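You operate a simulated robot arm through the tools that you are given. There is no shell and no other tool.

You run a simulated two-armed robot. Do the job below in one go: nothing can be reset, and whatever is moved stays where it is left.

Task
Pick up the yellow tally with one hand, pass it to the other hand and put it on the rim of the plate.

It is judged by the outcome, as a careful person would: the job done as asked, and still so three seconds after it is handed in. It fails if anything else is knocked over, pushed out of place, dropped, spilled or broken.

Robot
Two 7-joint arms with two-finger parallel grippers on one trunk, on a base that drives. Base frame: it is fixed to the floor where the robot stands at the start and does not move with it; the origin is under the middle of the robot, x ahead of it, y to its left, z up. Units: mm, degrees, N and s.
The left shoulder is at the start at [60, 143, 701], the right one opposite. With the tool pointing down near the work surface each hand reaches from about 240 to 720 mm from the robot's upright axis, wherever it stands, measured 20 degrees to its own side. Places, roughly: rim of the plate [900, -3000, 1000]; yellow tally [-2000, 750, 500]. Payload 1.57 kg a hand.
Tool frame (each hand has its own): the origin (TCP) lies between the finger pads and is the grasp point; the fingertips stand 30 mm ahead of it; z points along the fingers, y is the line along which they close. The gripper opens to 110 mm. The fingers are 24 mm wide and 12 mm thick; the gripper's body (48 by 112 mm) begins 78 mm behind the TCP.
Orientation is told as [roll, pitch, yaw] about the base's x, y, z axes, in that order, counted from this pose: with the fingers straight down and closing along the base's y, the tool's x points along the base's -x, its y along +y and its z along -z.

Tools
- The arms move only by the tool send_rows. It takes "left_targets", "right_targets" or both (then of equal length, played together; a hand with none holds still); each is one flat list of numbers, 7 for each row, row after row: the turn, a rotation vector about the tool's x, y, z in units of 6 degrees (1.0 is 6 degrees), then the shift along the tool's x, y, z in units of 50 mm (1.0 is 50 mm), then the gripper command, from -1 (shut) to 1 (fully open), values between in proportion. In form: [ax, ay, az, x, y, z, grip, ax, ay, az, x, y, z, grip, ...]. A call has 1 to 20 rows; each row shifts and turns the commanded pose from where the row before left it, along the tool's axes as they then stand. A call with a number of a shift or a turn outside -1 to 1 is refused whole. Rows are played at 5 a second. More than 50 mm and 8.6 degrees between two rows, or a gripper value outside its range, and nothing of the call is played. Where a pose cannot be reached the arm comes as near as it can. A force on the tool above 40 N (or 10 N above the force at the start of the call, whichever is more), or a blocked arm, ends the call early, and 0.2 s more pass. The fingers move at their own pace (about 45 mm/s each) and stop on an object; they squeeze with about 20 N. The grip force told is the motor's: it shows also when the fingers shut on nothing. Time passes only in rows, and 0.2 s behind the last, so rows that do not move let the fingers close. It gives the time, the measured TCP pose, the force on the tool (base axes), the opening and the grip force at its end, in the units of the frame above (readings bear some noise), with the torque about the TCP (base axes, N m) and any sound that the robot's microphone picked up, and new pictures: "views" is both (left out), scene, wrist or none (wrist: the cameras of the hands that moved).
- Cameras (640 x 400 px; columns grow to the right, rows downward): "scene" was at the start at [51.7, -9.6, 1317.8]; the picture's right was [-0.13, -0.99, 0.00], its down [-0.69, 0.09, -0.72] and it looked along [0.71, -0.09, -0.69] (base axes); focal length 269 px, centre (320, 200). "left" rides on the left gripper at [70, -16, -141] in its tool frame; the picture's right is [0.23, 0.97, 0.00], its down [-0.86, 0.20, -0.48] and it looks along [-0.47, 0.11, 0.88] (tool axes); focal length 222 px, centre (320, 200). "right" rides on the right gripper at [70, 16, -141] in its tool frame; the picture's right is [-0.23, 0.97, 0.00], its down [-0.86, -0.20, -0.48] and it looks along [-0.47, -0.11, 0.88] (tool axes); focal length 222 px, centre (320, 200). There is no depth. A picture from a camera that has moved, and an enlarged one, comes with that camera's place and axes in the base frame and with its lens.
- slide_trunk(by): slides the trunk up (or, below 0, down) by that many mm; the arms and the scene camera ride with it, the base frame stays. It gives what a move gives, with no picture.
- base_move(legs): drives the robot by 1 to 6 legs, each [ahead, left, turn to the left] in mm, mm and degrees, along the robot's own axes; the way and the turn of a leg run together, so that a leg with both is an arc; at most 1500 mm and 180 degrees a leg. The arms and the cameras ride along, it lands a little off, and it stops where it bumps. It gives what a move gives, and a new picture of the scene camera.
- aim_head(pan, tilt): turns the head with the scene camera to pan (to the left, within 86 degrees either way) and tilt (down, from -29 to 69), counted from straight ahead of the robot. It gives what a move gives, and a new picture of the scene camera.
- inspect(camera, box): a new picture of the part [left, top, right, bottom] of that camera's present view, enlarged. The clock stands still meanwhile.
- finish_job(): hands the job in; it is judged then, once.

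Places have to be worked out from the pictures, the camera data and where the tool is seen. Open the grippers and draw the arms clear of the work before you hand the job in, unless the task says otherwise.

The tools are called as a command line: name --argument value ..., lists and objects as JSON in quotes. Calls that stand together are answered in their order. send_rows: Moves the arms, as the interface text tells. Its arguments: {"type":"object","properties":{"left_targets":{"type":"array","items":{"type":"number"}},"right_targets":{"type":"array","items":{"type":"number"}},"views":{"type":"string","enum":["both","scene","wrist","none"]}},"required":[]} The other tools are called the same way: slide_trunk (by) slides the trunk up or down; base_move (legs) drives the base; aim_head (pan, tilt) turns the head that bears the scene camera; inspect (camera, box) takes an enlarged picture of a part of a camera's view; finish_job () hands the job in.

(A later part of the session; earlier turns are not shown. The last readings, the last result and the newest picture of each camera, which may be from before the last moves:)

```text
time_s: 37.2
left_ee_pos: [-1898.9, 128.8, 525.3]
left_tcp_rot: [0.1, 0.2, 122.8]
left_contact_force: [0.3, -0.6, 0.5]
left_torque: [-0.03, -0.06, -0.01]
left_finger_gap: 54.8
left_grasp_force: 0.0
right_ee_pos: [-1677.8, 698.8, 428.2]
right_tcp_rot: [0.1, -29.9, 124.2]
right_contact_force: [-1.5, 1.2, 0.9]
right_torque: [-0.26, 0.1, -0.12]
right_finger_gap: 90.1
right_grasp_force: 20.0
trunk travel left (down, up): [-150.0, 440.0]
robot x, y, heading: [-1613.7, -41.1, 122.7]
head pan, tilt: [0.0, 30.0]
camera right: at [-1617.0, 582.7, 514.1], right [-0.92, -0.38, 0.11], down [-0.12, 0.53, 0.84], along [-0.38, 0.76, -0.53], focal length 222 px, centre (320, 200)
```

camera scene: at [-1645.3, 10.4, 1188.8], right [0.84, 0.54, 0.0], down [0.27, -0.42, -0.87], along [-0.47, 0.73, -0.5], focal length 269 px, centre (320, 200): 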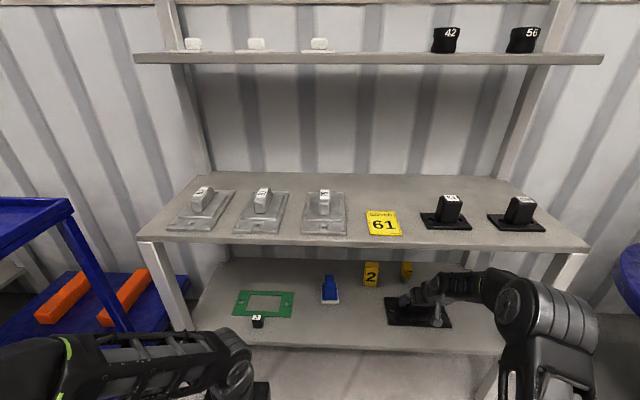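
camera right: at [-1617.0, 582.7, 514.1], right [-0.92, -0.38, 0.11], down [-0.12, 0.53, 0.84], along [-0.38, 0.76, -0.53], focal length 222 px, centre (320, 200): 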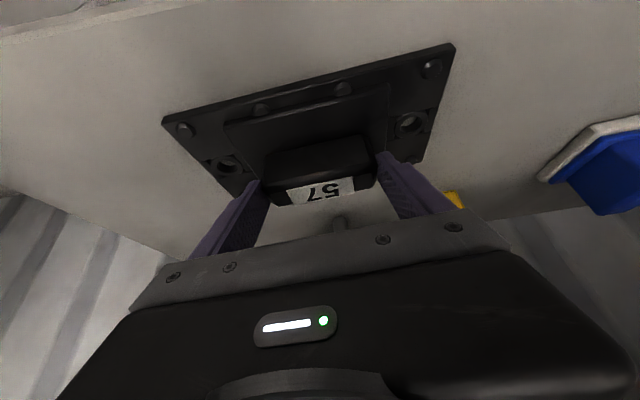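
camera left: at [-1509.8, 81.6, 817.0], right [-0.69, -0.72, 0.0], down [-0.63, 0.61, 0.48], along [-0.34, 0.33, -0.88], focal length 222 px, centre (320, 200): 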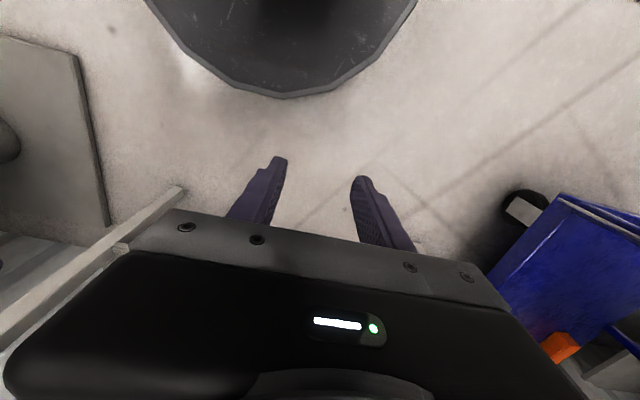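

The cover moved as intended (23.5 mm back, 4.4 mm right). I open, lift straight up, and draw the hand back to check the result.

send_rows --right_targets '[0, 0, 0, 0, 0, 0, 1, 0, 0, 0, 0, 0, 0, 1, 0, 0, 0, -0.233, 0, -0.404, 1, 0, 0, 0, -0.233, 0, -0.404, 1, 0, 0, 0, -0.233, 0, -0.404, 1, 0.108, 0, 0.188, 0, 0, 0, 1, 0, 0, 0, 0.805, 0, -0.465, 1, 0, 0, 0, 0.805, 0, -0.465, 1, 0, 0, 0, 0.805, 0, -0.465, 1, 0, 0, 0, 0.805, 0, -0.465, 1]' --views "both"

inspect --camera "scene" --box '[320, 250, 480, 350]'

```text
time_s: 39.4
left_ee_pos: [-1900.9, 129.0, 525.8]
left_tcp_rot: [0.0, 0.2, 122.7]
left_contact_force: [0.0, 0.3, 0.4]
left_torque: [-0.02, -0.04, 0.01]
left_finger_gap: 55.0
left_grasp_force: 0.0
right_ee_pos: [-1573.9, 543.8, 497.4]
right_tcp_rot: [0.1, -29.9, 122.8]
right_contact_force: [-0.7, 0.2, -0.1]
right_torque: [-0.01, 0.0, 0.02]
right_finger_gap: 110.2
right_grasp_force: 0.1
trunk travel left (down, up): [-150.0, 440.0]
robot x, y, heading: [-1610.4, -39.5, 122.6]
head pan, tilt: [0.0, 30.0]
camera scene: at [-1645.4, 10.6, 1188.7], right [0.84, 0.54, 0.0], down [0.27, -0.42, -0.87], along [-0.47, 0.73, -0.5], focal length 269 px, centre (320, 200)
camera right: at [-1516.1, 425.7, 584.4], right [-0.92, -0.36, 0.11], down [-0.1, 0.53, 0.84], along [-0.37, 0.77, -0.53], focal length 222 px, centre (320, 200)
```

scene: 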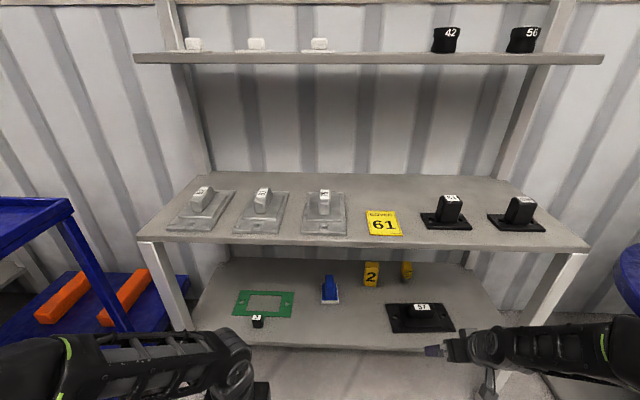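
right: 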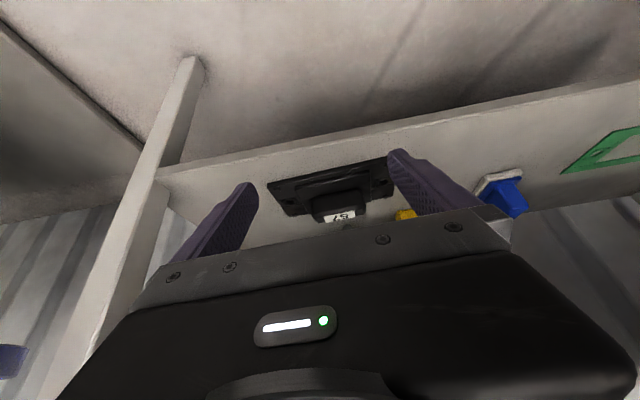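

```text
4.00 times, centred on (400, 300) of scene
camera zoom: at [-1645.4, 10.6, 1188.7], right [0.84, 0.54, 0.0], down [0.27, -0.42, -0.87], along [-0.47, 0.73, -0.5], focal length 1078 px, centre (0, -200)
```

zoom: 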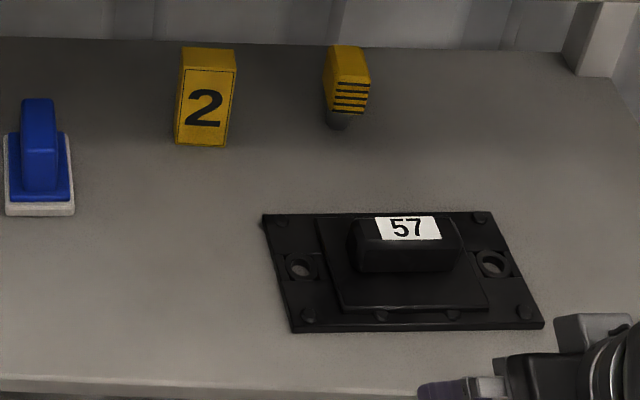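

The cover is back to within about 3 mm of its first place. Now to the tally: I move the hand left in front of the block, at a height clear of everything, and turn it the right way to 30° below level.

send_rows --right_targets '[0, 0, 0, -0.39, 0.755, 0.225, 0.55, 0, 0, 0, -0.39, 0.755, 0.225, 0.55, 0, 0, 0, -0.39, 0.755, 0.225, 0.55, 0, 0, 0, -0.39, 0.755, 0.225, 0.55, 0, -1, 0, 0, 0, 0, 0.55, 0, -1, 0, 0, 0, 0, 0.55, 0, -1, 0, 0, 0, 0, 0.55, 0, -1, 0, 0, 0, 0, 0.55, 0, -1, 0, 0, 0, 0, 0.55]' --views "both"

```text
time_s: 41.4
left_ee_pos: [-1899.0, 129.2, 525.4]
left_tcp_rot: [-0.1, 0.2, 122.8]
left_contact_force: [0.2, -0.7, -0.2]
left_torque: [-0.01, -0.01, -0.04]
left_finger_gap: 54.9
left_grasp_force: 0.0
right_ee_pos: [-1750.9, 537.5, 498.1]
right_tcp_rot: [0.1, -59.9, 122.8]
right_contact_force: [0.2, 0.6, -0.6]
right_torque: [-0.01, -0.01, 0.0]
right_finger_gap: 85.1
right_grasp_force: 0.0
trunk travel left (down, up): [-150.0, 440.0]
robot x, y, heading: [-1615.4, -42.4, 122.8]
head pan, tilt: [0.0, 30.0]
camera scene: at [-1645.3, 10.4, 1188.8], right [0.84, 0.54, 0.0], down [0.27, -0.42, -0.87], along [-0.47, 0.73, -0.5], focal length 269 px, centre (320, 200)
camera right: at [-1679.1, 397.2, 507.5], right [-0.88, -0.43, 0.2], down [0.16, 0.12, 0.98], along [-0.45, 0.89, -0.04], focal length 222 px, centre (320, 200)
```

scene: 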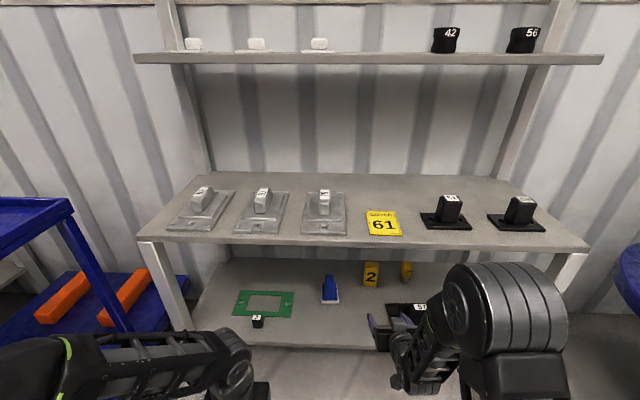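
right: 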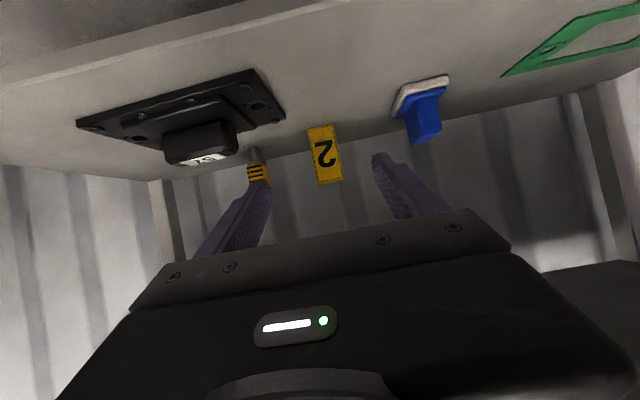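

The hand is now truly 30° below level, 1400 along the heading and lined up sideways. I go in to 1590 at z 455, over the cover's edge with room to spare.

send_rows --right_targets '[0, 0, 0, -0.289, -0.008, 0.93, 0.55, 0, 0, 0, -0.289, -0.008, 0.93, 0.55, 0, 0, 0, -0.289, -0.008, 0.93, 0.55, 0, 0, 0, -0.289, -0.008, 0.93, 0.55]' --views "both"

inspect --camera "scene" --box '[320, 250, 480, 350]'

```text
time_s: 42.4
left_ee_pos: [-1897.9, 130.0, 525.7]
left_tcp_rot: [0.0, 0.2, 122.8]
left_contact_force: [-0.1, -0.6, -0.4]
left_torque: [0.05, 0.01, -0.01]
left_finger_gap: 55.1
left_grasp_force: 0.0
right_ee_pos: [-1852.5, 700.3, 453.5]
right_tcp_rot: [0.1, -60.0, 122.7]
right_contact_force: [-0.3, 0.6, 0.5]
right_torque: [-0.06, -0.03, -0.02]
right_finger_gap: 85.2
right_grasp_force: 0.0
trunk travel left (down, up): [-150.0, 440.0]
robot x, y, heading: [-1616.0, -42.8, 122.6]
head pan, tilt: [0.0, 30.0]
camera scene: at [-1645.2, 10.3, 1188.8], right [0.84, 0.54, 0.0], down [0.27, -0.42, -0.87], along [-0.47, 0.73, -0.5], focal length 269 px, centre (320, 200)
camera right: at [-1780.8, 559.2, 463.4], right [-0.88, -0.43, 0.2], down [0.16, 0.12, 0.98], along [-0.45, 0.89, -0.04], focal length 222 px, centre (320, 200)
```

scene: 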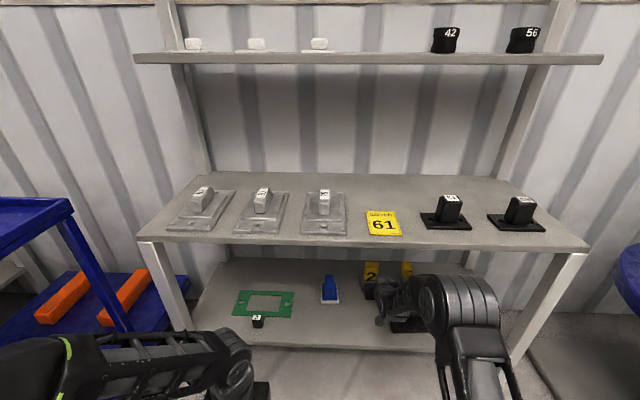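
right: 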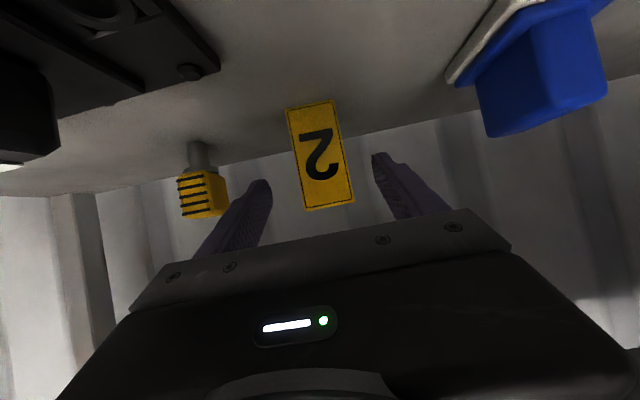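

```text
4.00 times, centred on (400, 300) of scene
camera zoom: at [-1645.2, 10.3, 1188.8], right [0.84, 0.54, 0.0], down [0.27, -0.42, -0.87], along [-0.47, 0.73, -0.5], focal length 1078 px, centre (0, -200)
```

zoom: 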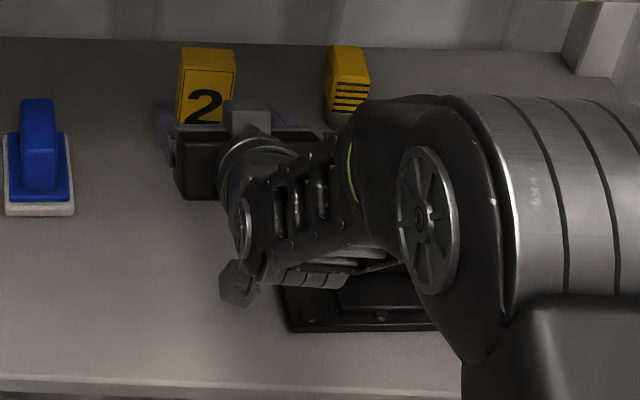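

The fingers straddle the block evenly in the wrist view. I make the last 70 mm ahead and 50 mm down, then close on its sides.

send_rows --right_targets '[0, 0, 0, 0.055, 0.007, 0.571, 0.55, 0, 0, 0, 0.055, 0.007, 0.571, 0.55, 0, 0, 0, 0.055, 0.007, 0.571, 0.55, 0, 0, 0, 0, 0, 0, 0.55]' --views "wrist"

```text
time_s: 43.4
left_ee_pos: [-1900.6, 130.9, 525.8]
left_tcp_rot: [0.0, 0.1, 122.8]
left_contact_force: [-0.5, 0.4, -0.5]
left_torque: [0.02, -0.03, 0.01]
left_finger_gap: 54.8
left_grasp_force: 0.0
right_ee_pos: [-1892.0, 754.6, 402.8]
right_tcp_rot: [0.0, -59.8, 122.7]
right_contact_force: [-0.6, -0.2, 1.1]
right_torque: [-0.01, 0.01, 0.01]
right_finger_gap: 85.3
right_grasp_force: 0.0
trunk travel left (down, up): [-150.0, 440.0]
robot x, y, heading: [-1611.8, -45.8, 122.7]
head pan, tilt: [0.0, 30.0]
camera right: at [-1820.7, 615.3, 412.7], right [-0.88, -0.43, 0.2], down [0.16, 0.12, 0.98], along [-0.45, 0.89, -0.04], focal length 222 px, centre (320, 200)
```

right: 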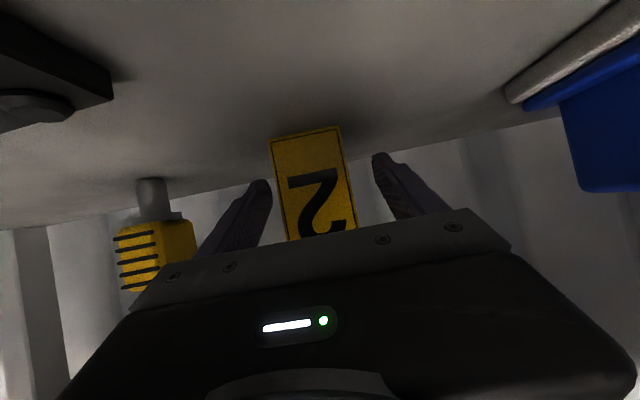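

The hand is in place around the block (TCP 1659 along, −1182 sideways, z 403). I close the fingers.

send_rows --right_targets '[0, 0, 0, 0, 0, 0, -0.6, 0, 0, 0, 0, 0, 0, -0.6, 0, 0, 0, 0, 0, 0, -0.6, 0, 0, 0, 0, 0, 0, -0.6]' --views "wrist"

```text
time_s: 44.4
left_ee_pos: [-1899.2, 130.5, 526.8]
left_tcp_rot: [0.0, 0.3, 122.7]
left_contact_force: [0.1, 0.5, 0.5]
left_torque: [0.0, 0.01, 0.01]
left_finger_gap: 55.2
left_grasp_force: 0.0
right_ee_pos: [-1892.8, 755.5, 404.7]
right_tcp_rot: [0.0, -59.9, 122.8]
right_contact_force: [-1.0, 0.2, 0.4]
right_torque: [0.05, -0.02, -0.01]
right_finger_gap: 49.6
right_grasp_force: 19.8
trunk travel left (down, up): [-150.0, 440.0]
robot x, y, heading: [-1610.1, -44.1, 122.6]
head pan, tilt: [0.0, 30.0]
camera right: at [-1820.7, 615.3, 413.1], right [-0.88, -0.43, 0.2], down [0.16, 0.12, 0.98], along [-0.45, 0.89, -0.04], focal length 222 px, centre (320, 200)
```

right: 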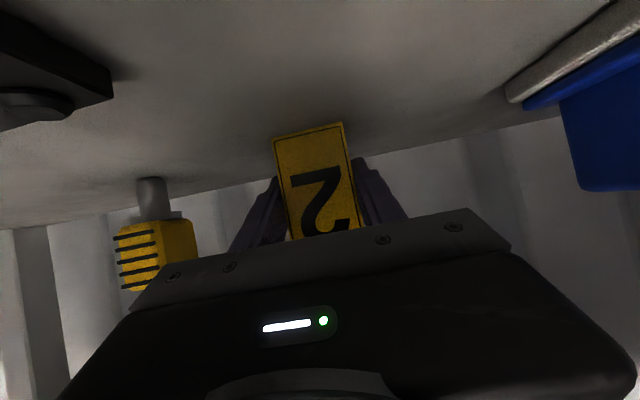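

The tally is gripped (gap 49.6 mm, 20 N). I lift it 80 mm straight up, then draw it back out of the shelf.

send_rows --right_targets '[0, 0, 0, -0.462, 0, -0.267, -0.6, 0, 0, 0, -0.462, 0, -0.267, -0.6, 0, 0, 0, -0.462, 0, -0.267, -0.6, 0, 0, 0, 0.483, 0, -0.837, -0.6, 0, 0, 0, 0.483, 0, -0.837, -0.6, 0, 0, 0, 0.483, 0, -0.837, -0.6, 0, 0, 0, 0.483, 0, -0.837, -0.6, 0, 0, 0, 0.483, 0, -0.837, -0.6, 0, 0, 0, 0.483, 0, -0.837, -0.6]' --views "both"

```text
time_s: 46.4
left_ee_pos: [-1901.0, 130.3, 525.3]
left_tcp_rot: [0.0, 0.2, 122.7]
left_contact_force: [-0.2, -1.3, 0.5]
left_torque: [-0.05, 0.0, 0.02]
left_finger_gap: 54.8
left_grasp_force: 0.1
right_ee_pos: [-1732.8, 511.3, 483.6]
right_tcp_rot: [0.0, -60.1, 122.8]
right_contact_force: [-0.2, 0.5, -0.5]
right_torque: [0.01, 0.02, -0.01]
right_finger_gap: 49.7
right_grasp_force: 19.8
trunk travel left (down, up): [-150.0, 440.0]
robot x, y, heading: [-1616.1, -41.0, 122.8]
head pan, tilt: [0.0, 30.0]
camera scene: at [-1645.4, 10.6, 1188.7], right [0.84, 0.54, 0.0], down [0.27, -0.42, -0.87], along [-0.47, 0.73, -0.5], focal length 269 px, centre (320, 200)
camera right: at [-1661.1, 371.0, 493.8], right [-0.88, -0.43, 0.2], down [0.16, 0.12, 0.98], along [-0.45, 0.89, -0.04], focal length 222 px, centre (320, 200)
```

scene: 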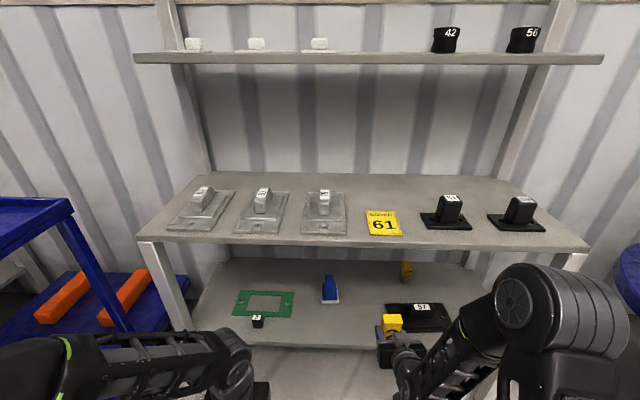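
right: 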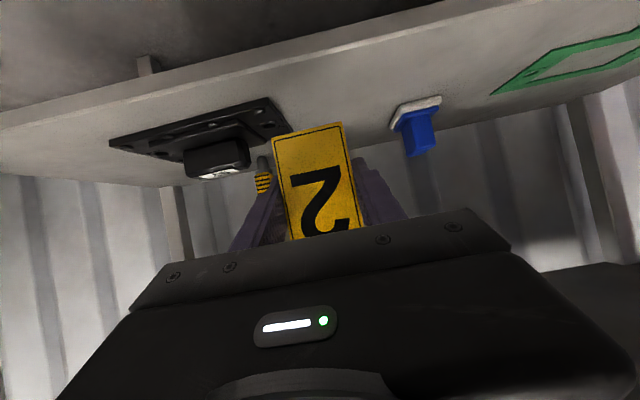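

The tally hangs safely in the right hand, its foot free. I back away from the shelf 320 mm and turn round clockwise in two quarter turns to look along the aisle toward the plate.

base_move --legs '[[-320, 0, 0], [0, 0, -90], [0, 0, -90]]'

```text
time_s: 56.1
left_ee_pos: [-1150.4, -462.8, 525.8]
left_tcp_rot: [0.0, 0.1, -54.9]
left_contact_force: [-0.5, 0.0, -0.6]
left_torque: [-0.03, 0.01, 0.0]
left_finger_gap: 54.9
left_grasp_force: 0.0
right_ee_pos: [-1300.5, -850.8, 483.3]
right_tcp_rot: [0.1, -59.8, -54.7]
right_contact_force: [-0.5, 1.3, -0.8]
right_torque: [-0.01, -0.04, -0.02]
right_finger_gap: 49.5
right_grasp_force: 20.0
trunk travel left (down, up): [-150.0, 440.0]
robot x, y, heading: [-1447.0, -302.9, -54.8]
head pan, tilt: [0.0, 30.0]
camera scene: at [-1409.9, -351.4, 1188.8], right [-0.82, -0.58, 0.0], down [-0.29, 0.41, -0.87], along [0.5, -0.71, -0.5], focal length 269 px, centre (320, 200)
```

scene: 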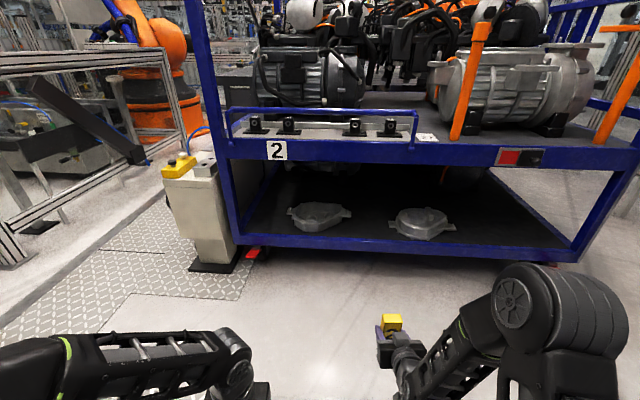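

I stand in front of rack 2; the aisle opens to the left past the cream machine. I drive diagonally ahead-left in two legs to the mouth of the aisle, keeping the hands well clear of the rack and the machine.

base_move --legs '[[150, 1000, 0], [850, 430, -3]]'

```text
time_s: 65.9
left_ee_pos: [573.4, -505.3, 525.6]
left_tcp_rot: [-0.1, 0.2, -59.1]
left_contact_force: [0.0, -0.6, 0.0]
left_torque: [0.01, -0.01, 0.0]
left_finger_gap: 55.3
left_grasp_force: 0.1
right_ee_pos: [394.9, -880.9, 485.2]
right_tcp_rot: [0.0, -59.9, -59.0]
right_contact_force: [-0.4, 0.2, -1.2]
right_torque: [0.03, 0.01, 0.0]
right_finger_gap: 49.5
right_grasp_force: 20.0
trunk travel left (down, up): [-150.0, 440.0]
robot x, y, heading: [295.3, -319.7, -59.1]
head pan, tilt: [0.0, 30.0]
camera scene: at [322.5, -375.4, 1188.8], right [-0.86, -0.51, 0.0], down [-0.26, 0.43, -0.87], along [0.45, -0.74, -0.5], focal length 269 px, centre (320, 200)
```

scene: 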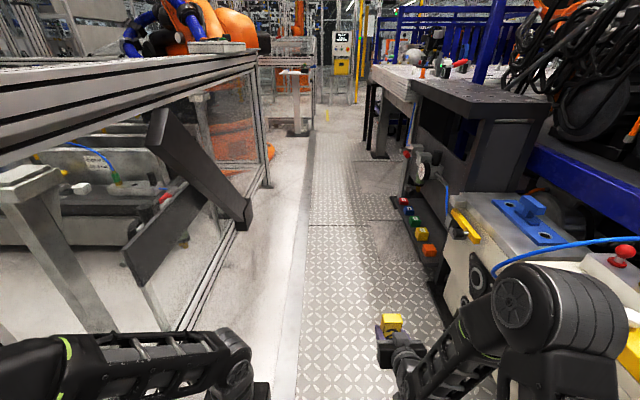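

I am in the aisle; the dark holed table and white table lie ahead on the right. I enlarge that part to find the plate.

inspect --camera "scene" --box '[350, 30, 560, 160]'

inspect --camera "scene" --box '[370, 50, 480, 110]'

inspect --camera "scene" --box '[380, 130, 640, 300]'

```text
3.05 times, centred on (455, 95) of scene
camera zoom: at [322.5, -375.4, 1188.8], right [-0.86, -0.51, 0.0], down [-0.26, 0.43, -0.87], along [0.45, -0.74, -0.5], focal length 821 px, centre (-91, 520)
```

zoom: 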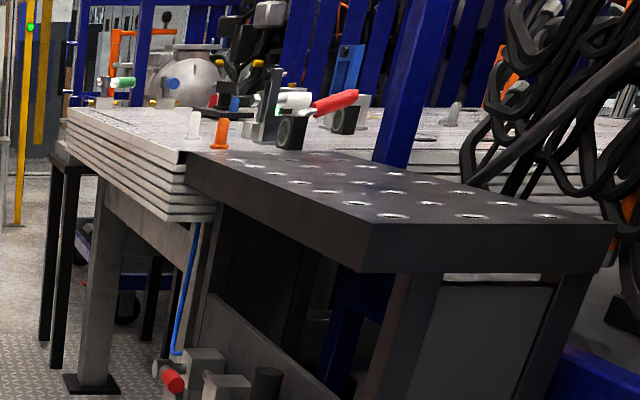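

```text
5.82 times, centred on (425, 80) of scene
camera zoom: at [322.5, -375.4, 1188.8], right [-0.86, -0.51, 0.0], down [-0.26, 0.43, -0.87], along [0.45, -0.74, -0.5], focal length 1567 px, centre (-291, 898)
```

zoom: 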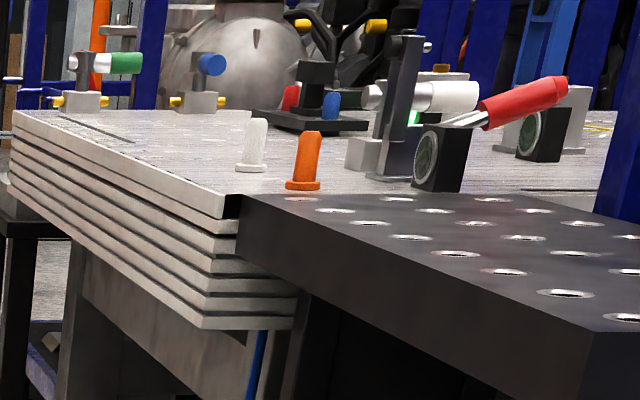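

```text
2.35 times, centred on (510, 215) of scene
camera zoom: at [322.5, -375.4, 1188.8], right [-0.86, -0.51, 0.0], down [-0.26, 0.43, -0.87], along [0.45, -0.74, -0.5], focal length 634 px, centre (-127, 165)
```

zoom: 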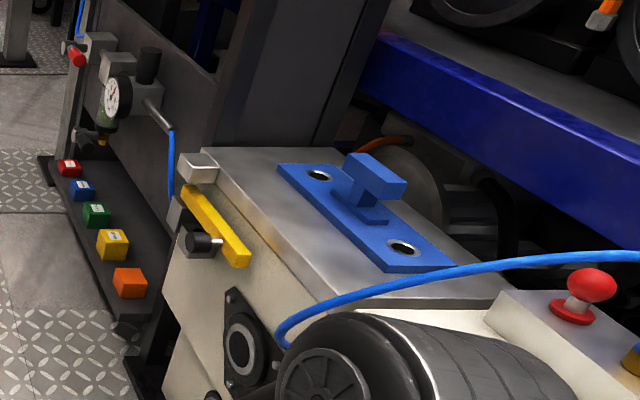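

The white laminated table beyond the dark holed one matches the plate's given place; I need a nearer and higher view. I raise the trunk so the arms and camera are above the table height, then drive on down the middle of the aisle.

slide_trunk --by 400

base_move --legs '[[900, -80, 0.7]]'

```text
time_s: 69.7
left_ee_pos: [573.6, -506.2, 926.0]
left_tcp_rot: [0.0, 0.1, -59.2]
left_contact_force: [0.5, 0.5, -0.1]
left_torque: [0.01, 0.02, -0.01]
left_finger_gap: 54.7
left_grasp_force: 0.1
right_ee_pos: [395.9, -881.7, 883.1]
right_tcp_rot: [0.1, -59.8, -59.0]
right_contact_force: [0.2, 0.4, -1.3]
right_torque: [0.0, 0.0, 0.0]
right_finger_gap: 49.6
right_grasp_force: 19.9
trunk travel left (down, up): [-550.0, 40.0]
robot x, y, heading: [292.9, -320.2, -59.0]
head pan, tilt: [0.0, 30.0]
```

```text
time_s: 74.5
left_ee_pos: [988.9, -1308.4, 925.2]
left_tcp_rot: [0.0, 0.2, -57.2]
left_contact_force: [-0.6, -0.1, -0.1]
left_torque: [0.04, -0.02, 0.01]
left_finger_gap: 55.3
left_grasp_force: 0.1
right_ee_pos: [823.9, -1689.6, 883.0]
right_tcp_rot: [0.1, -59.8, -57.2]
right_contact_force: [-0.6, -1.3, -0.3]
right_torque: [0.03, 0.0, -0.01]
right_finger_gap: 49.6
right_grasp_force: 19.9
trunk travel left (down, up): [-550.0, 40.0]
robot x, y, heading: [701.7, -1137.6, -57.2]
head pan, tilt: [0.0, 30.0]
camera scene: at [735.1, -1186.5, 1588.7], right [-0.84, -0.54, 0.0], down [-0.27, 0.42, -0.87], along [0.47, -0.73, -0.5], focal length 269 px, centre (320, 200)
```

scene: 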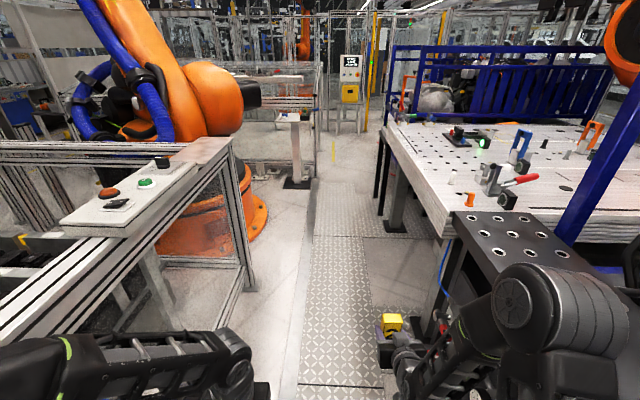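

Now the white holed table comes into view. I enlarge it.

inspect --camera "scene" --box '[390, 100, 640, 256]'

inspect --camera "scene" --box '[390, 110, 520, 190]'

inspect --camera "scene" --box '[500, 115, 640, 205]'

```text
2.56 times, centred on (515, 178) of scene
camera zoom: at [735.1, -1186.5, 1588.7], right [-0.84, -0.54, 0.0], down [-0.27, 0.42, -0.87], along [0.47, -0.73, -0.5], focal length 690 px, centre (-179, 256)
```

zoom: 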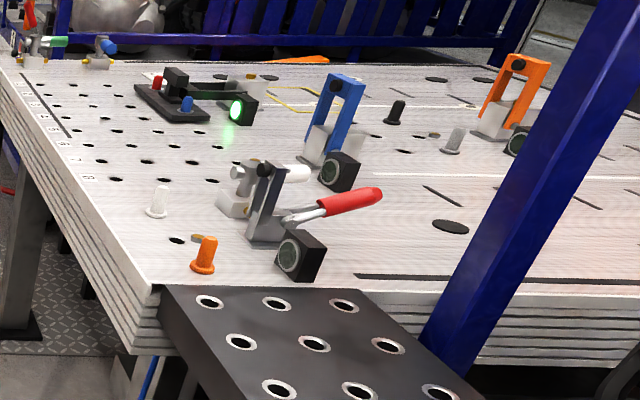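

```text
4.92 times, centred on (455, 150) of scene
camera zoom: at [735.1, -1186.5, 1588.7], right [-0.84, -0.54, 0.0], down [-0.27, 0.42, -0.87], along [0.47, -0.73, -0.5], focal length 1326 px, centre (-345, 446)
```

zoom: 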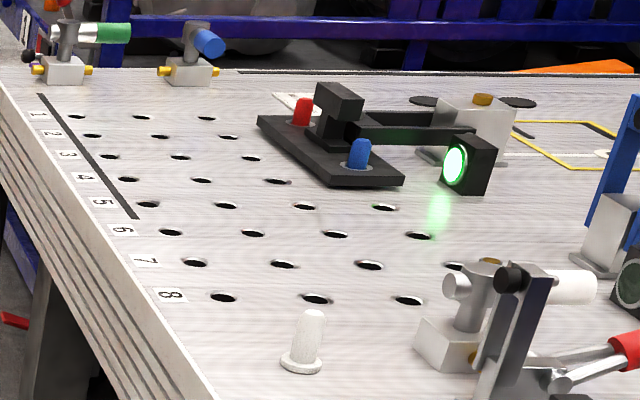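

```text
4.44 times, centred on (570, 160) of scene
camera zoom: at [735.1, -1186.5, 1588.7], right [-0.84, -0.54, 0.0], down [-0.27, 0.42, -0.87], along [0.47, -0.73, -0.5], focal length 1197 px, centre (-791, 378)
```

zoom: 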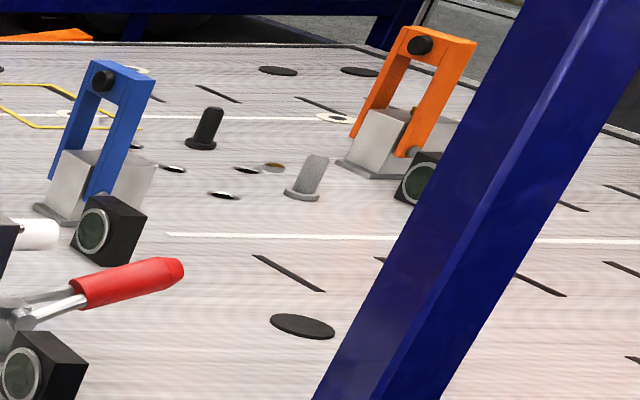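

The table carries pegs, clamps and a black base plate with a red and a blue piece on its rim. I drive on another 900 mm along the aisle and look right to see it from near.

base_move --legs '[[900, 20, -1]]'

aim_head --pan -55 --tilt 35

```text
time_s: 79.3
left_ee_pos: [1489.0, -2066.0, 925.6]
left_tcp_rot: [0.1, 0.1, -57.9]
left_contact_force: [-0.3, 0.1, 0.3]
left_torque: [-0.01, -0.03, -0.02]
left_finger_gap: 54.7
left_grasp_force: 0.0
right_ee_pos: [1318.6, -2445.0, 883.1]
right_tcp_rot: [0.0, -59.9, -57.9]
right_contact_force: [0.7, 1.1, -0.6]
right_torque: [0.0, 0.0, 0.0]
right_finger_gap: 49.6
right_grasp_force: 20.1
trunk travel left (down, up): [-550.0, 40.0]
robot x, y, heading: [1203.2, -1891.2, -57.9]
head pan, tilt: [0.0, 30.0]
camera scene: at [1236.7, -1940.5, 1588.7], right [-0.85, -0.53, 0.0], down [-0.27, 0.42, -0.87], along [0.46, -0.73, -0.5], focal length 269 px, centre (320, 200)
```

scene: 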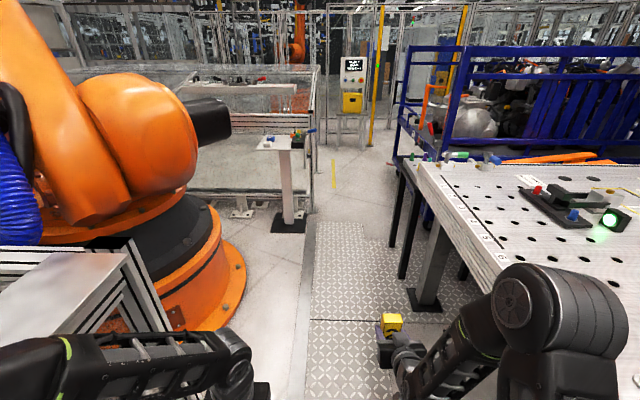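

```text
time_s: 80.5
left_ee_pos: [1489.8, -2065.3, 925.7]
left_tcp_rot: [0.0, 0.2, -58.0]
left_contact_force: [1.2, 0.0, -0.2]
left_torque: [-0.02, -0.01, 0.0]
left_finger_gap: 54.9
left_grasp_force: 0.1
right_ee_pos: [1318.3, -2443.7, 885.1]
right_tcp_rot: [0.1, -59.9, -57.8]
right_contact_force: [0.5, 0.1, -0.5]
right_torque: [0.07, 0.0, 0.01]
right_finger_gap: 49.6
right_grasp_force: 19.8
trunk travel left (down, up): [-550.0, 40.0]
robot x, y, heading: [1204.1, -1890.3, -58.0]
head pan, tilt: [-55.0, 35.0]
camera scene: at [1154.1, -1944.5, 1581.0], right [-0.92, 0.39, 0.0], down [0.22, 0.53, -0.82], along [-0.32, -0.75, -0.57], focal length 269 px, centre (320, 200)
```

scene: 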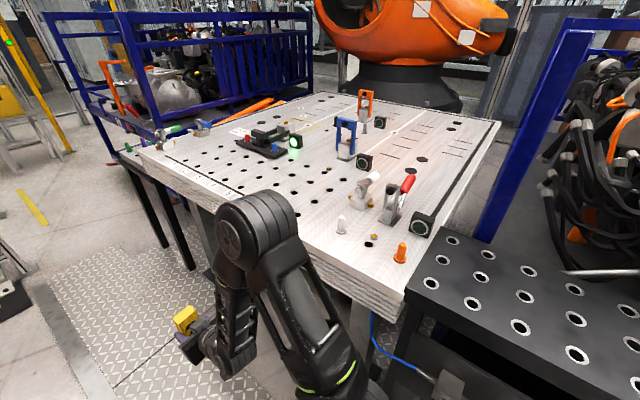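

The whole table top is visible. I enlarge the black plate and the table's numbered edge.

inspect --camera "scene" --box '[215, 110, 335, 185]'

inspect --camera "scene" --box '[130, 90, 330, 215]'

inspect --camera "scene" --box '[290, 85, 510, 225]'

```text
5.33 times, centred on (275, 148) of scene
camera zoom: at [1154.1, -1944.5, 1581.0], right [-0.92, 0.39, 0.0], down [0.22, 0.53, -0.82], along [-0.32, -0.75, -0.57], focal length 1437 px, centre (560, 480)
```

zoom: 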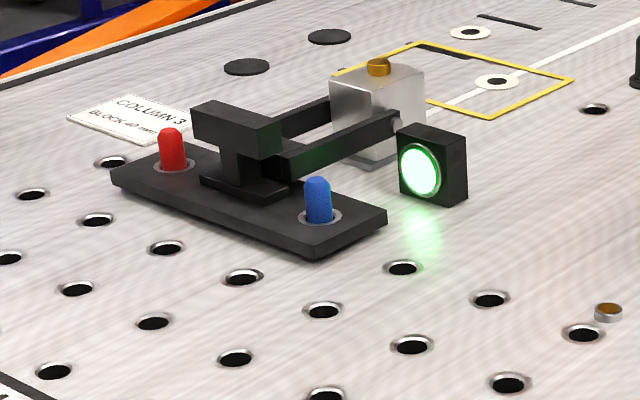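

```text
3.20 times, centred on (230, 152) of scene
camera zoom: at [1154.1, -1944.5, 1581.0], right [-0.92, 0.39, 0.0], down [0.22, 0.53, -0.82], along [-0.32, -0.75, -0.57], focal length 862 px, centre (608, 352)
```

zoom: 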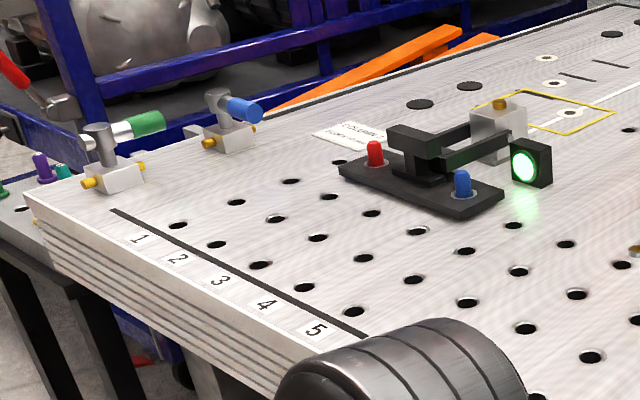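

```text
2.86 times, centred on (400, 155) of scene
camera zoom: at [1154.1, -1944.5, 1581.0], right [-0.92, 0.39, 0.0], down [0.22, 0.53, -0.82], along [-0.32, -0.75, -0.57], focal length 770 px, centre (91, 329)
```

zoom: 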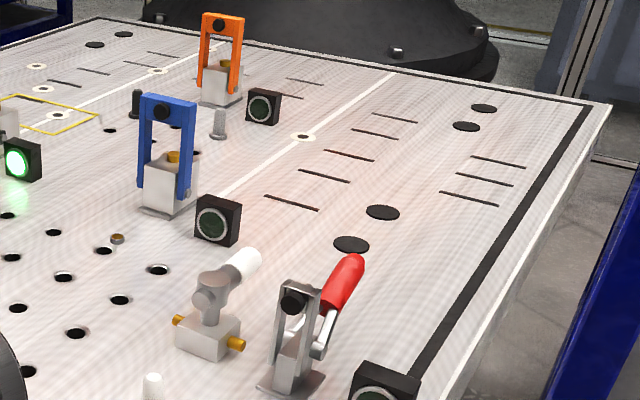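

The white numbered table plate (top at z≈990) has a margin strip along its aisle edge, about 70 mm wide, which is the rim; near my rough place that is around [1105, −2862]. First I do the hand-over here in free space: the right hand brings the tally to the middle, while the left hand rises and turns so its fingers close front-to-back.

aim_head --pan 0 --tilt 45

send_rows --right_targets '[0, 0, 0, 0.125, 0.835, -0.217, -0.6, 0, 0, 0, 0.125, 0.835, -0.217, -0.6, 0, 0, 0, 0.125, 0.835, -0.217, -0.6, 0, 0, 0, 0.125, 0.835, -0.217, -0.6, 0, 0, 0, 0, 0, 0, -0.6, 0, 0, 0, 0, 0, 0, -0.6, 0, 0, 0, 0, 0, 0, -0.6, 0, 0, 0, 0, 0, 0, -0.6, 0, 0, 0, 0, 0, 0, -0.6, 0, 0, 0, 0, 0, 0, -0.6, 0, 0, 0, 0, 0, 0, -0.6, 0, 0, 0, 0, 0, 0, -0.6, 0, 0, 0, 0, 0, 0, -0.6, 0, 0, 0, 0, 0, 0, -0.6, 0, 0, 0, 0, 0, 0, -0.6]' --left_targets '[0, 0, 1, 0, 0, -0.15, 0, 0, 0, 1, 0, 0, -0.15, 0, 0, 0, 1, 0, 0, -0.15, 0, 0, 0, 1, 0, 0, -0.15, 0, 0, 0, 1, 0, 0, -0.15, 0, 0, 0, 1, 0, 0, -0.15, 0, 0, 0, 1, 0, 0, -0.15, 0, 0, 0, 1, 0, 0, -0.15, 0, 0, 0, 1, 0, 0, -0.15, 0, 0, 0, 1, 0, 0, -0.15, 0, 0, 0, 1, 0, 0, -0.15, 0, 0, 0, 1, 0, 0, -0.15, 0, 0, 0, 1, 0, 0, -0.15, 0, 0, 0, 1, 0, 0, -0.15, 0, 0, 0, 1, 0, 0, -0.15, 0]' --views "both"

```text
time_s: 81.8
left_ee_pos: [1490.1, -2065.2, 925.9]
left_tcp_rot: [0.0, 0.2, -58.0]
left_contact_force: [0.4, 0.3, 0.0]
left_torque: [0.04, 0.01, 0.04]
left_finger_gap: 55.2
left_grasp_force: 0.1
right_ee_pos: [1318.2, -2443.5, 883.4]
right_tcp_rot: [0.1, -59.9, -57.8]
right_contact_force: [0.6, 0.5, -0.9]
right_torque: [0.03, 0.01, 0.04]
right_finger_gap: 49.7
right_grasp_force: 19.6
trunk travel left (down, up): [-550.0, 40.0]
robot x, y, heading: [1203.5, -1890.5, -57.9]
head pan, tilt: [0.0, 45.0]
camera scene: at [1231.5, -1932.4, 1566.2], right [-0.85, -0.53, 0.0], down [-0.37, 0.6, -0.71], along [0.37, -0.6, -0.71], focal length 269 px, centre (320, 200)
```

scene: 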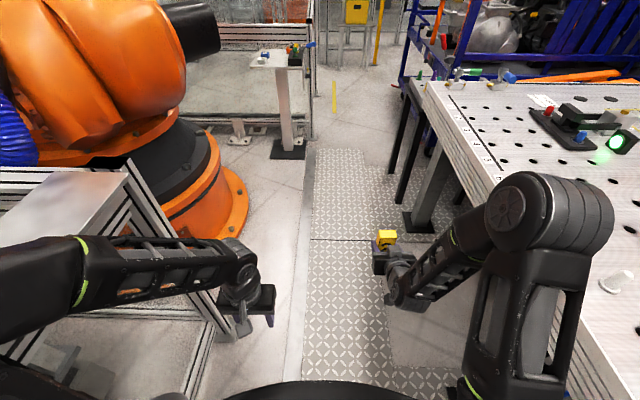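

```text
time_s: 85.0
left_ee_pos: [1490.2, -2065.6, 1038.3]
left_tcp_rot: [-0.2, -0.1, -148.1]
left_contact_force: [-0.5, -0.5, 0.1]
left_torque: [0.01, 0.0, -0.01]
left_finger_gap: 54.8
left_grasp_force: 0.0
right_ee_pos: [1433.5, -2312.0, 884.6]
right_tcp_rot: [0.1, -59.9, -57.9]
right_contact_force: [-0.3, -0.4, -1.1]
right_torque: [-0.01, -0.01, 0.02]
right_finger_gap: 49.5
right_grasp_force: 20.0
trunk travel left (down, up): [-550.0, 40.0]
robot x, y, heading: [1204.9, -1884.1, -58.1]
head pan, tilt: [0.0, 45.0]
camera scene: at [1231.6, -1932.2, 1566.1], right [-0.85, -0.53, 0.0], down [-0.38, 0.6, -0.71], along [0.38, -0.6, -0.71], focal length 269 px, centre (320, 200)
camera right: at [1363.5, -2168.9, 894.0], right [0.88, 0.42, 0.2], down [-0.16, -0.12, 0.98], along [0.44, -0.9, -0.04], focal length 222 px, centre (320, 200)
camera left: at [1540.4, -2014.4, 1178.8], right [0.71, -0.71, 0.0], down [-0.62, -0.62, 0.48], along [-0.34, -0.34, -0.88], focal length 222 px, centre (320, 200)
```

scene: 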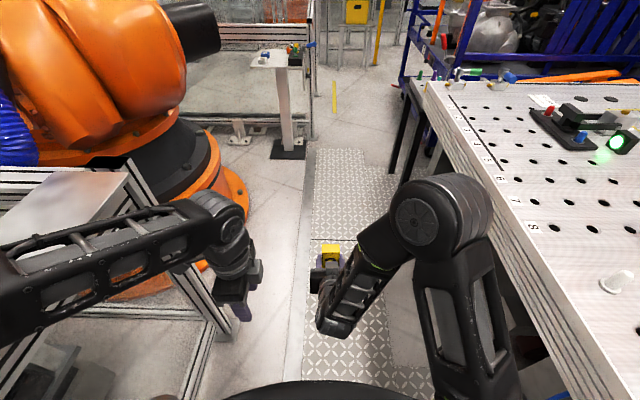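
right: 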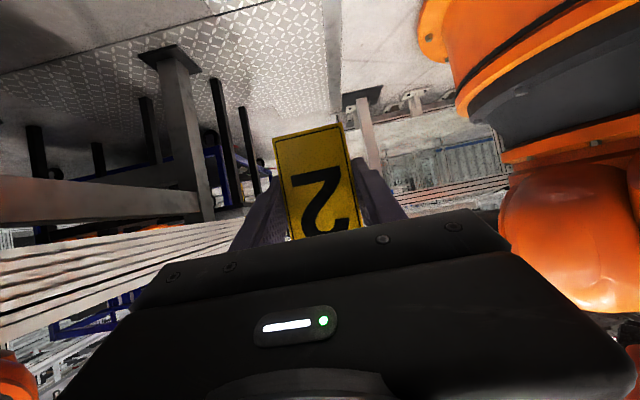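
left: 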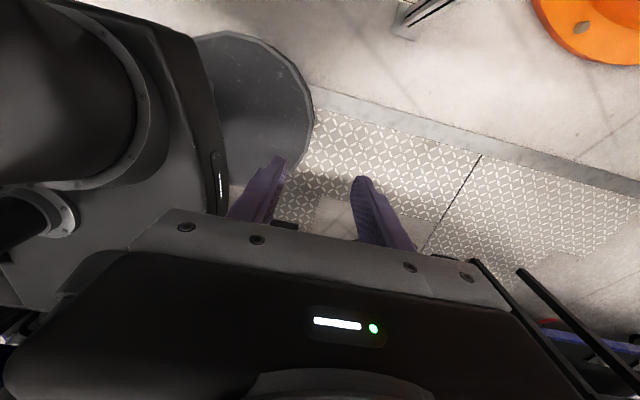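

The left hand hangs 180 mm behind and to the left of the tally, fingers set to close front-to-back. I bring it ahead first and then to the right, so it hovers above the tally clear of the right wrist.

send_rows --left_targets '[0, 0, 0, 0, 0.9075, 0, 0.15, 0, 0, 0, 0, 0.9075, 0, 0.15, 0, 0, 0, 0, 0.9075, 0, 0.15, 0, 0, 0, 0, 0.9075, 0, 0.15, 0, 0, 0, -0.893, 0, 0, 0.15, 0, 0, 0, -0.893, 0, 0, 0.15, 0, 0, 0, -0.893, 0, 0, 0.15, 0, 0, 0, -0.893, 0, 0, 0.15]' --views "both"

inspect --camera "scene" --box '[240, 180, 420, 300]'

```text
time_s: 86.8
left_ee_pos: [1431.9, -2314.8, 1036.0]
left_tcp_rot: [-0.2, 0.1, -148.0]
left_contact_force: [-0.1, -0.2, -0.3]
left_torque: [-0.03, 0.0, 0.01]
left_finger_gap: 63.5
left_grasp_force: 0.0
right_ee_pos: [1433.1, -2312.9, 884.2]
right_tcp_rot: [0.2, -60.0, -58.1]
right_contact_force: [-0.4, -0.6, -0.6]
right_torque: [0.0, 0.03, 0.01]
right_finger_gap: 49.7
right_grasp_force: 20.0
trunk travel left (down, up): [-550.0, 40.0]
robot x, y, heading: [1204.2, -1884.3, -58.1]
head pan, tilt: [0.0, 45.0]
camera scene: at [1231.0, -1933.2, 1566.1], right [-0.85, -0.53, 0.0], down [-0.37, 0.6, -0.71], along [0.38, -0.6, -0.71], focal length 269 px, centre (320, 200)
camera left: at [1483.2, -2263.2, 1177.1], right [0.71, -0.7, 0.0], down [-0.62, -0.62, 0.48], along [-0.34, -0.34, -0.88], focal length 222 px, centre (320, 200)
```

scene: 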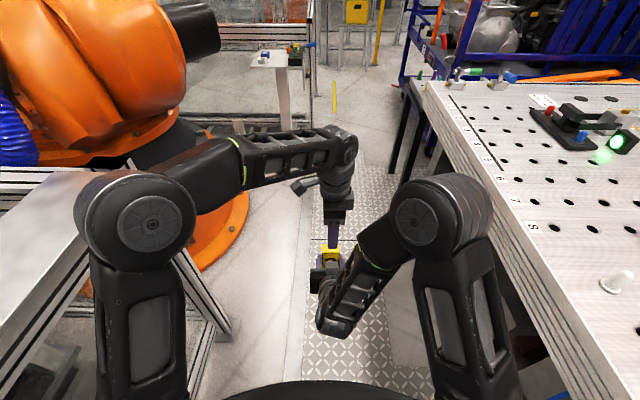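
left: 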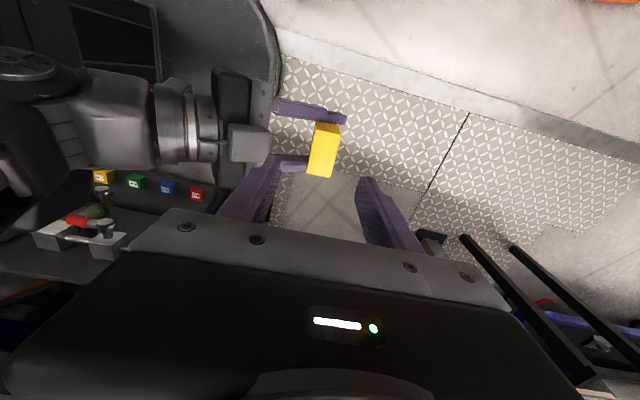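

```text
3.33 times, centred on (330, 240) of scene
camera zoom: at [1231.0, -1933.2, 1566.1], right [-0.85, -0.53, 0.0], down [-0.37, 0.6, -0.71], along [0.38, -0.6, -0.71], focal length 898 px, centre (287, 67)
```

zoom: 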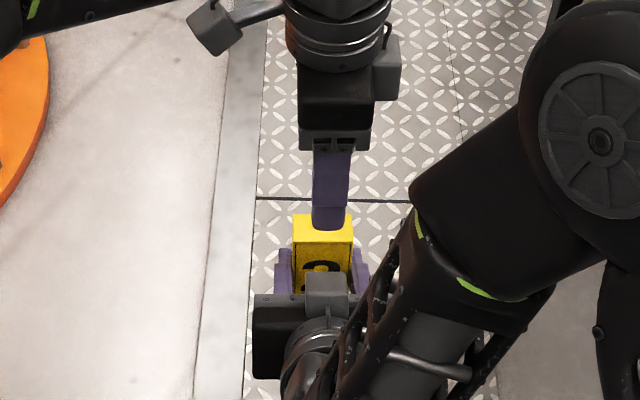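

The hand hovers above the tally. I check the alignment in an enlarged left wrist view before going down.

inspect --camera "left" --box '[220, 80, 440, 218]'

```text
2.90 times, centred on (330, 149) of left
camera zoom: at [1483.2, -2263.2, 1177.1], right [0.71, -0.7, 0.0], down [-0.62, -0.62, 0.48], along [-0.34, -0.34, -0.88], focal length 644 px, centre (291, 348)
```

zoom: 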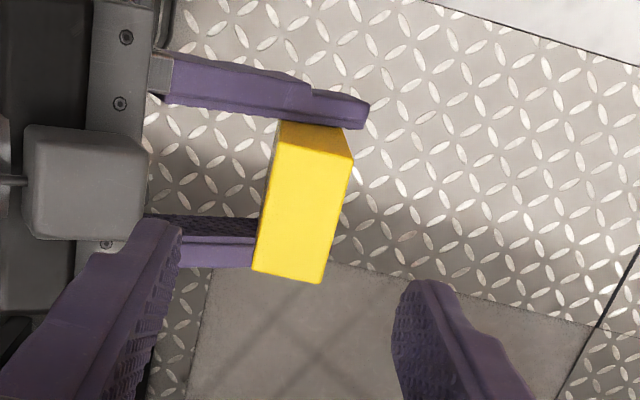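

The tally's top centre lies about 4–5 mm ahead of the left TCP and on centre sideways. I correct that and go down 116 mm so the pads cover its upper half.

send_rows --left_targets '[0, 0, 0, 0, 0.085, 0.2, 0.15, 0, 0, 0, 0, 0, 0.53, 0.15, 0, 0, 0, 0, 0, 0.53, 0.15, 0, 0, 0, 0, 0, 0.53, 0.15, 0, 0, 0, 0, 0, 0.53, 0.15]' --views "both"

inspect --camera "scene" --box '[240, 180, 420, 300]'

inspect --camera "left" --box '[220, 80, 440, 218]'

```text
time_s: 88.0
left_ee_pos: [1434.9, -2318.8, 920.3]
left_tcp_rot: [-0.2, 0.1, -148.0]
left_contact_force: [0.2, 0.7, 0.0]
left_torque: [0.01, 0.0, 0.04]
left_finger_gap: 63.3
left_grasp_force: 0.0
right_ee_pos: [1432.7, -2311.9, 884.6]
right_tcp_rot: [0.1, -59.8, -57.9]
right_contact_force: [0.2, -0.5, -1.0]
right_torque: [-0.04, 0.0, 0.01]
right_finger_gap: 49.6
right_grasp_force: 20.2
trunk travel left (down, up): [-550.0, 40.0]
robot x, y, heading: [1204.4, -1888.9, -57.9]
head pan, tilt: [0.0, 45.0]
camera scene: at [1231.7, -1932.7, 1566.2], right [-0.85, -0.53, 0.0], down [-0.38, 0.6, -0.71], along [0.38, -0.6, -0.71], focal length 269 px, centre (320, 200)
camera left: at [1486.1, -2267.2, 1061.9], right [0.71, -0.71, 0.0], down [-0.62, -0.62, 0.48], along [-0.34, -0.34, -0.88], focal length 222 px, centre (320, 200)
```

scene: 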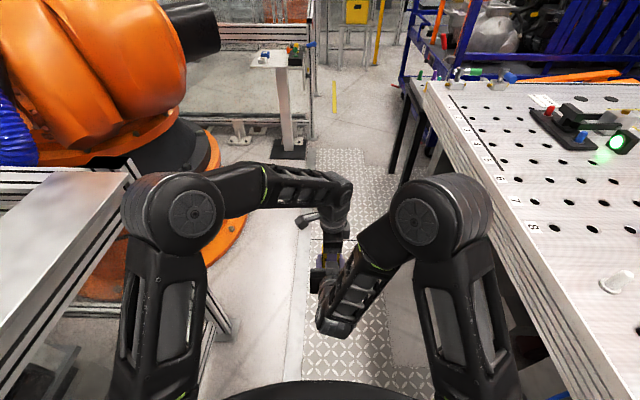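
left: 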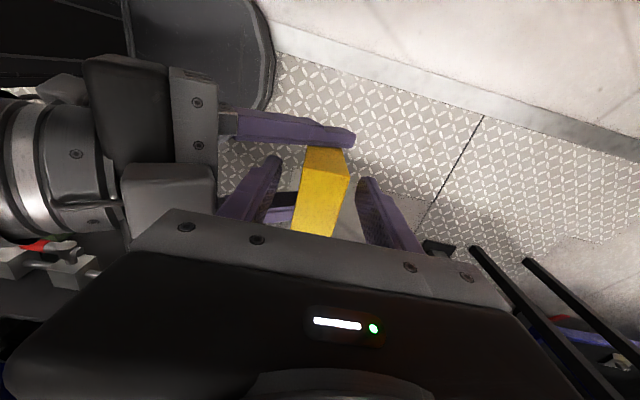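

```text
3.33 times, centred on (330, 240) of scene
camera zoom: at [1231.7, -1932.7, 1566.2], right [-0.85, -0.53, 0.0], down [-0.38, 0.6, -0.71], along [0.38, -0.6, -0.71], focal length 898 px, centre (287, 67)
```

zoom: 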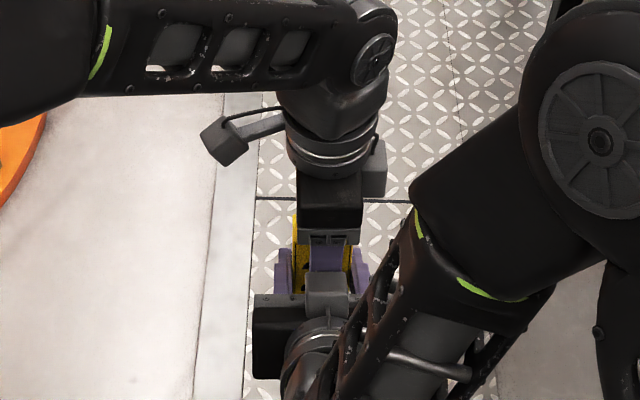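

```text
2.90 times, centred on (330, 149) of left
camera zoom: at [1486.1, -2267.2, 1061.9], right [0.71, -0.71, 0.0], down [-0.62, -0.62, 0.48], along [-0.34, -0.34, -0.88], focal length 644 px, centre (291, 348)
```

zoom: 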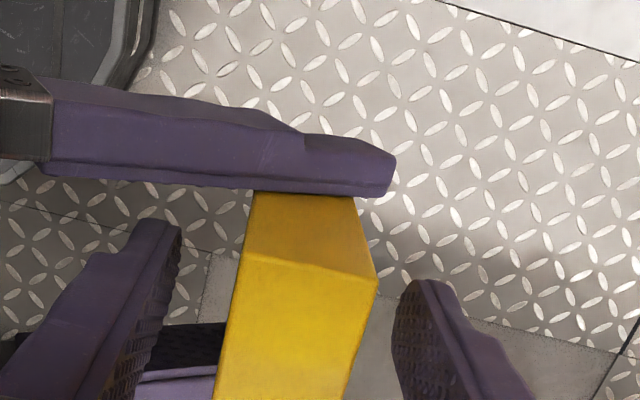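

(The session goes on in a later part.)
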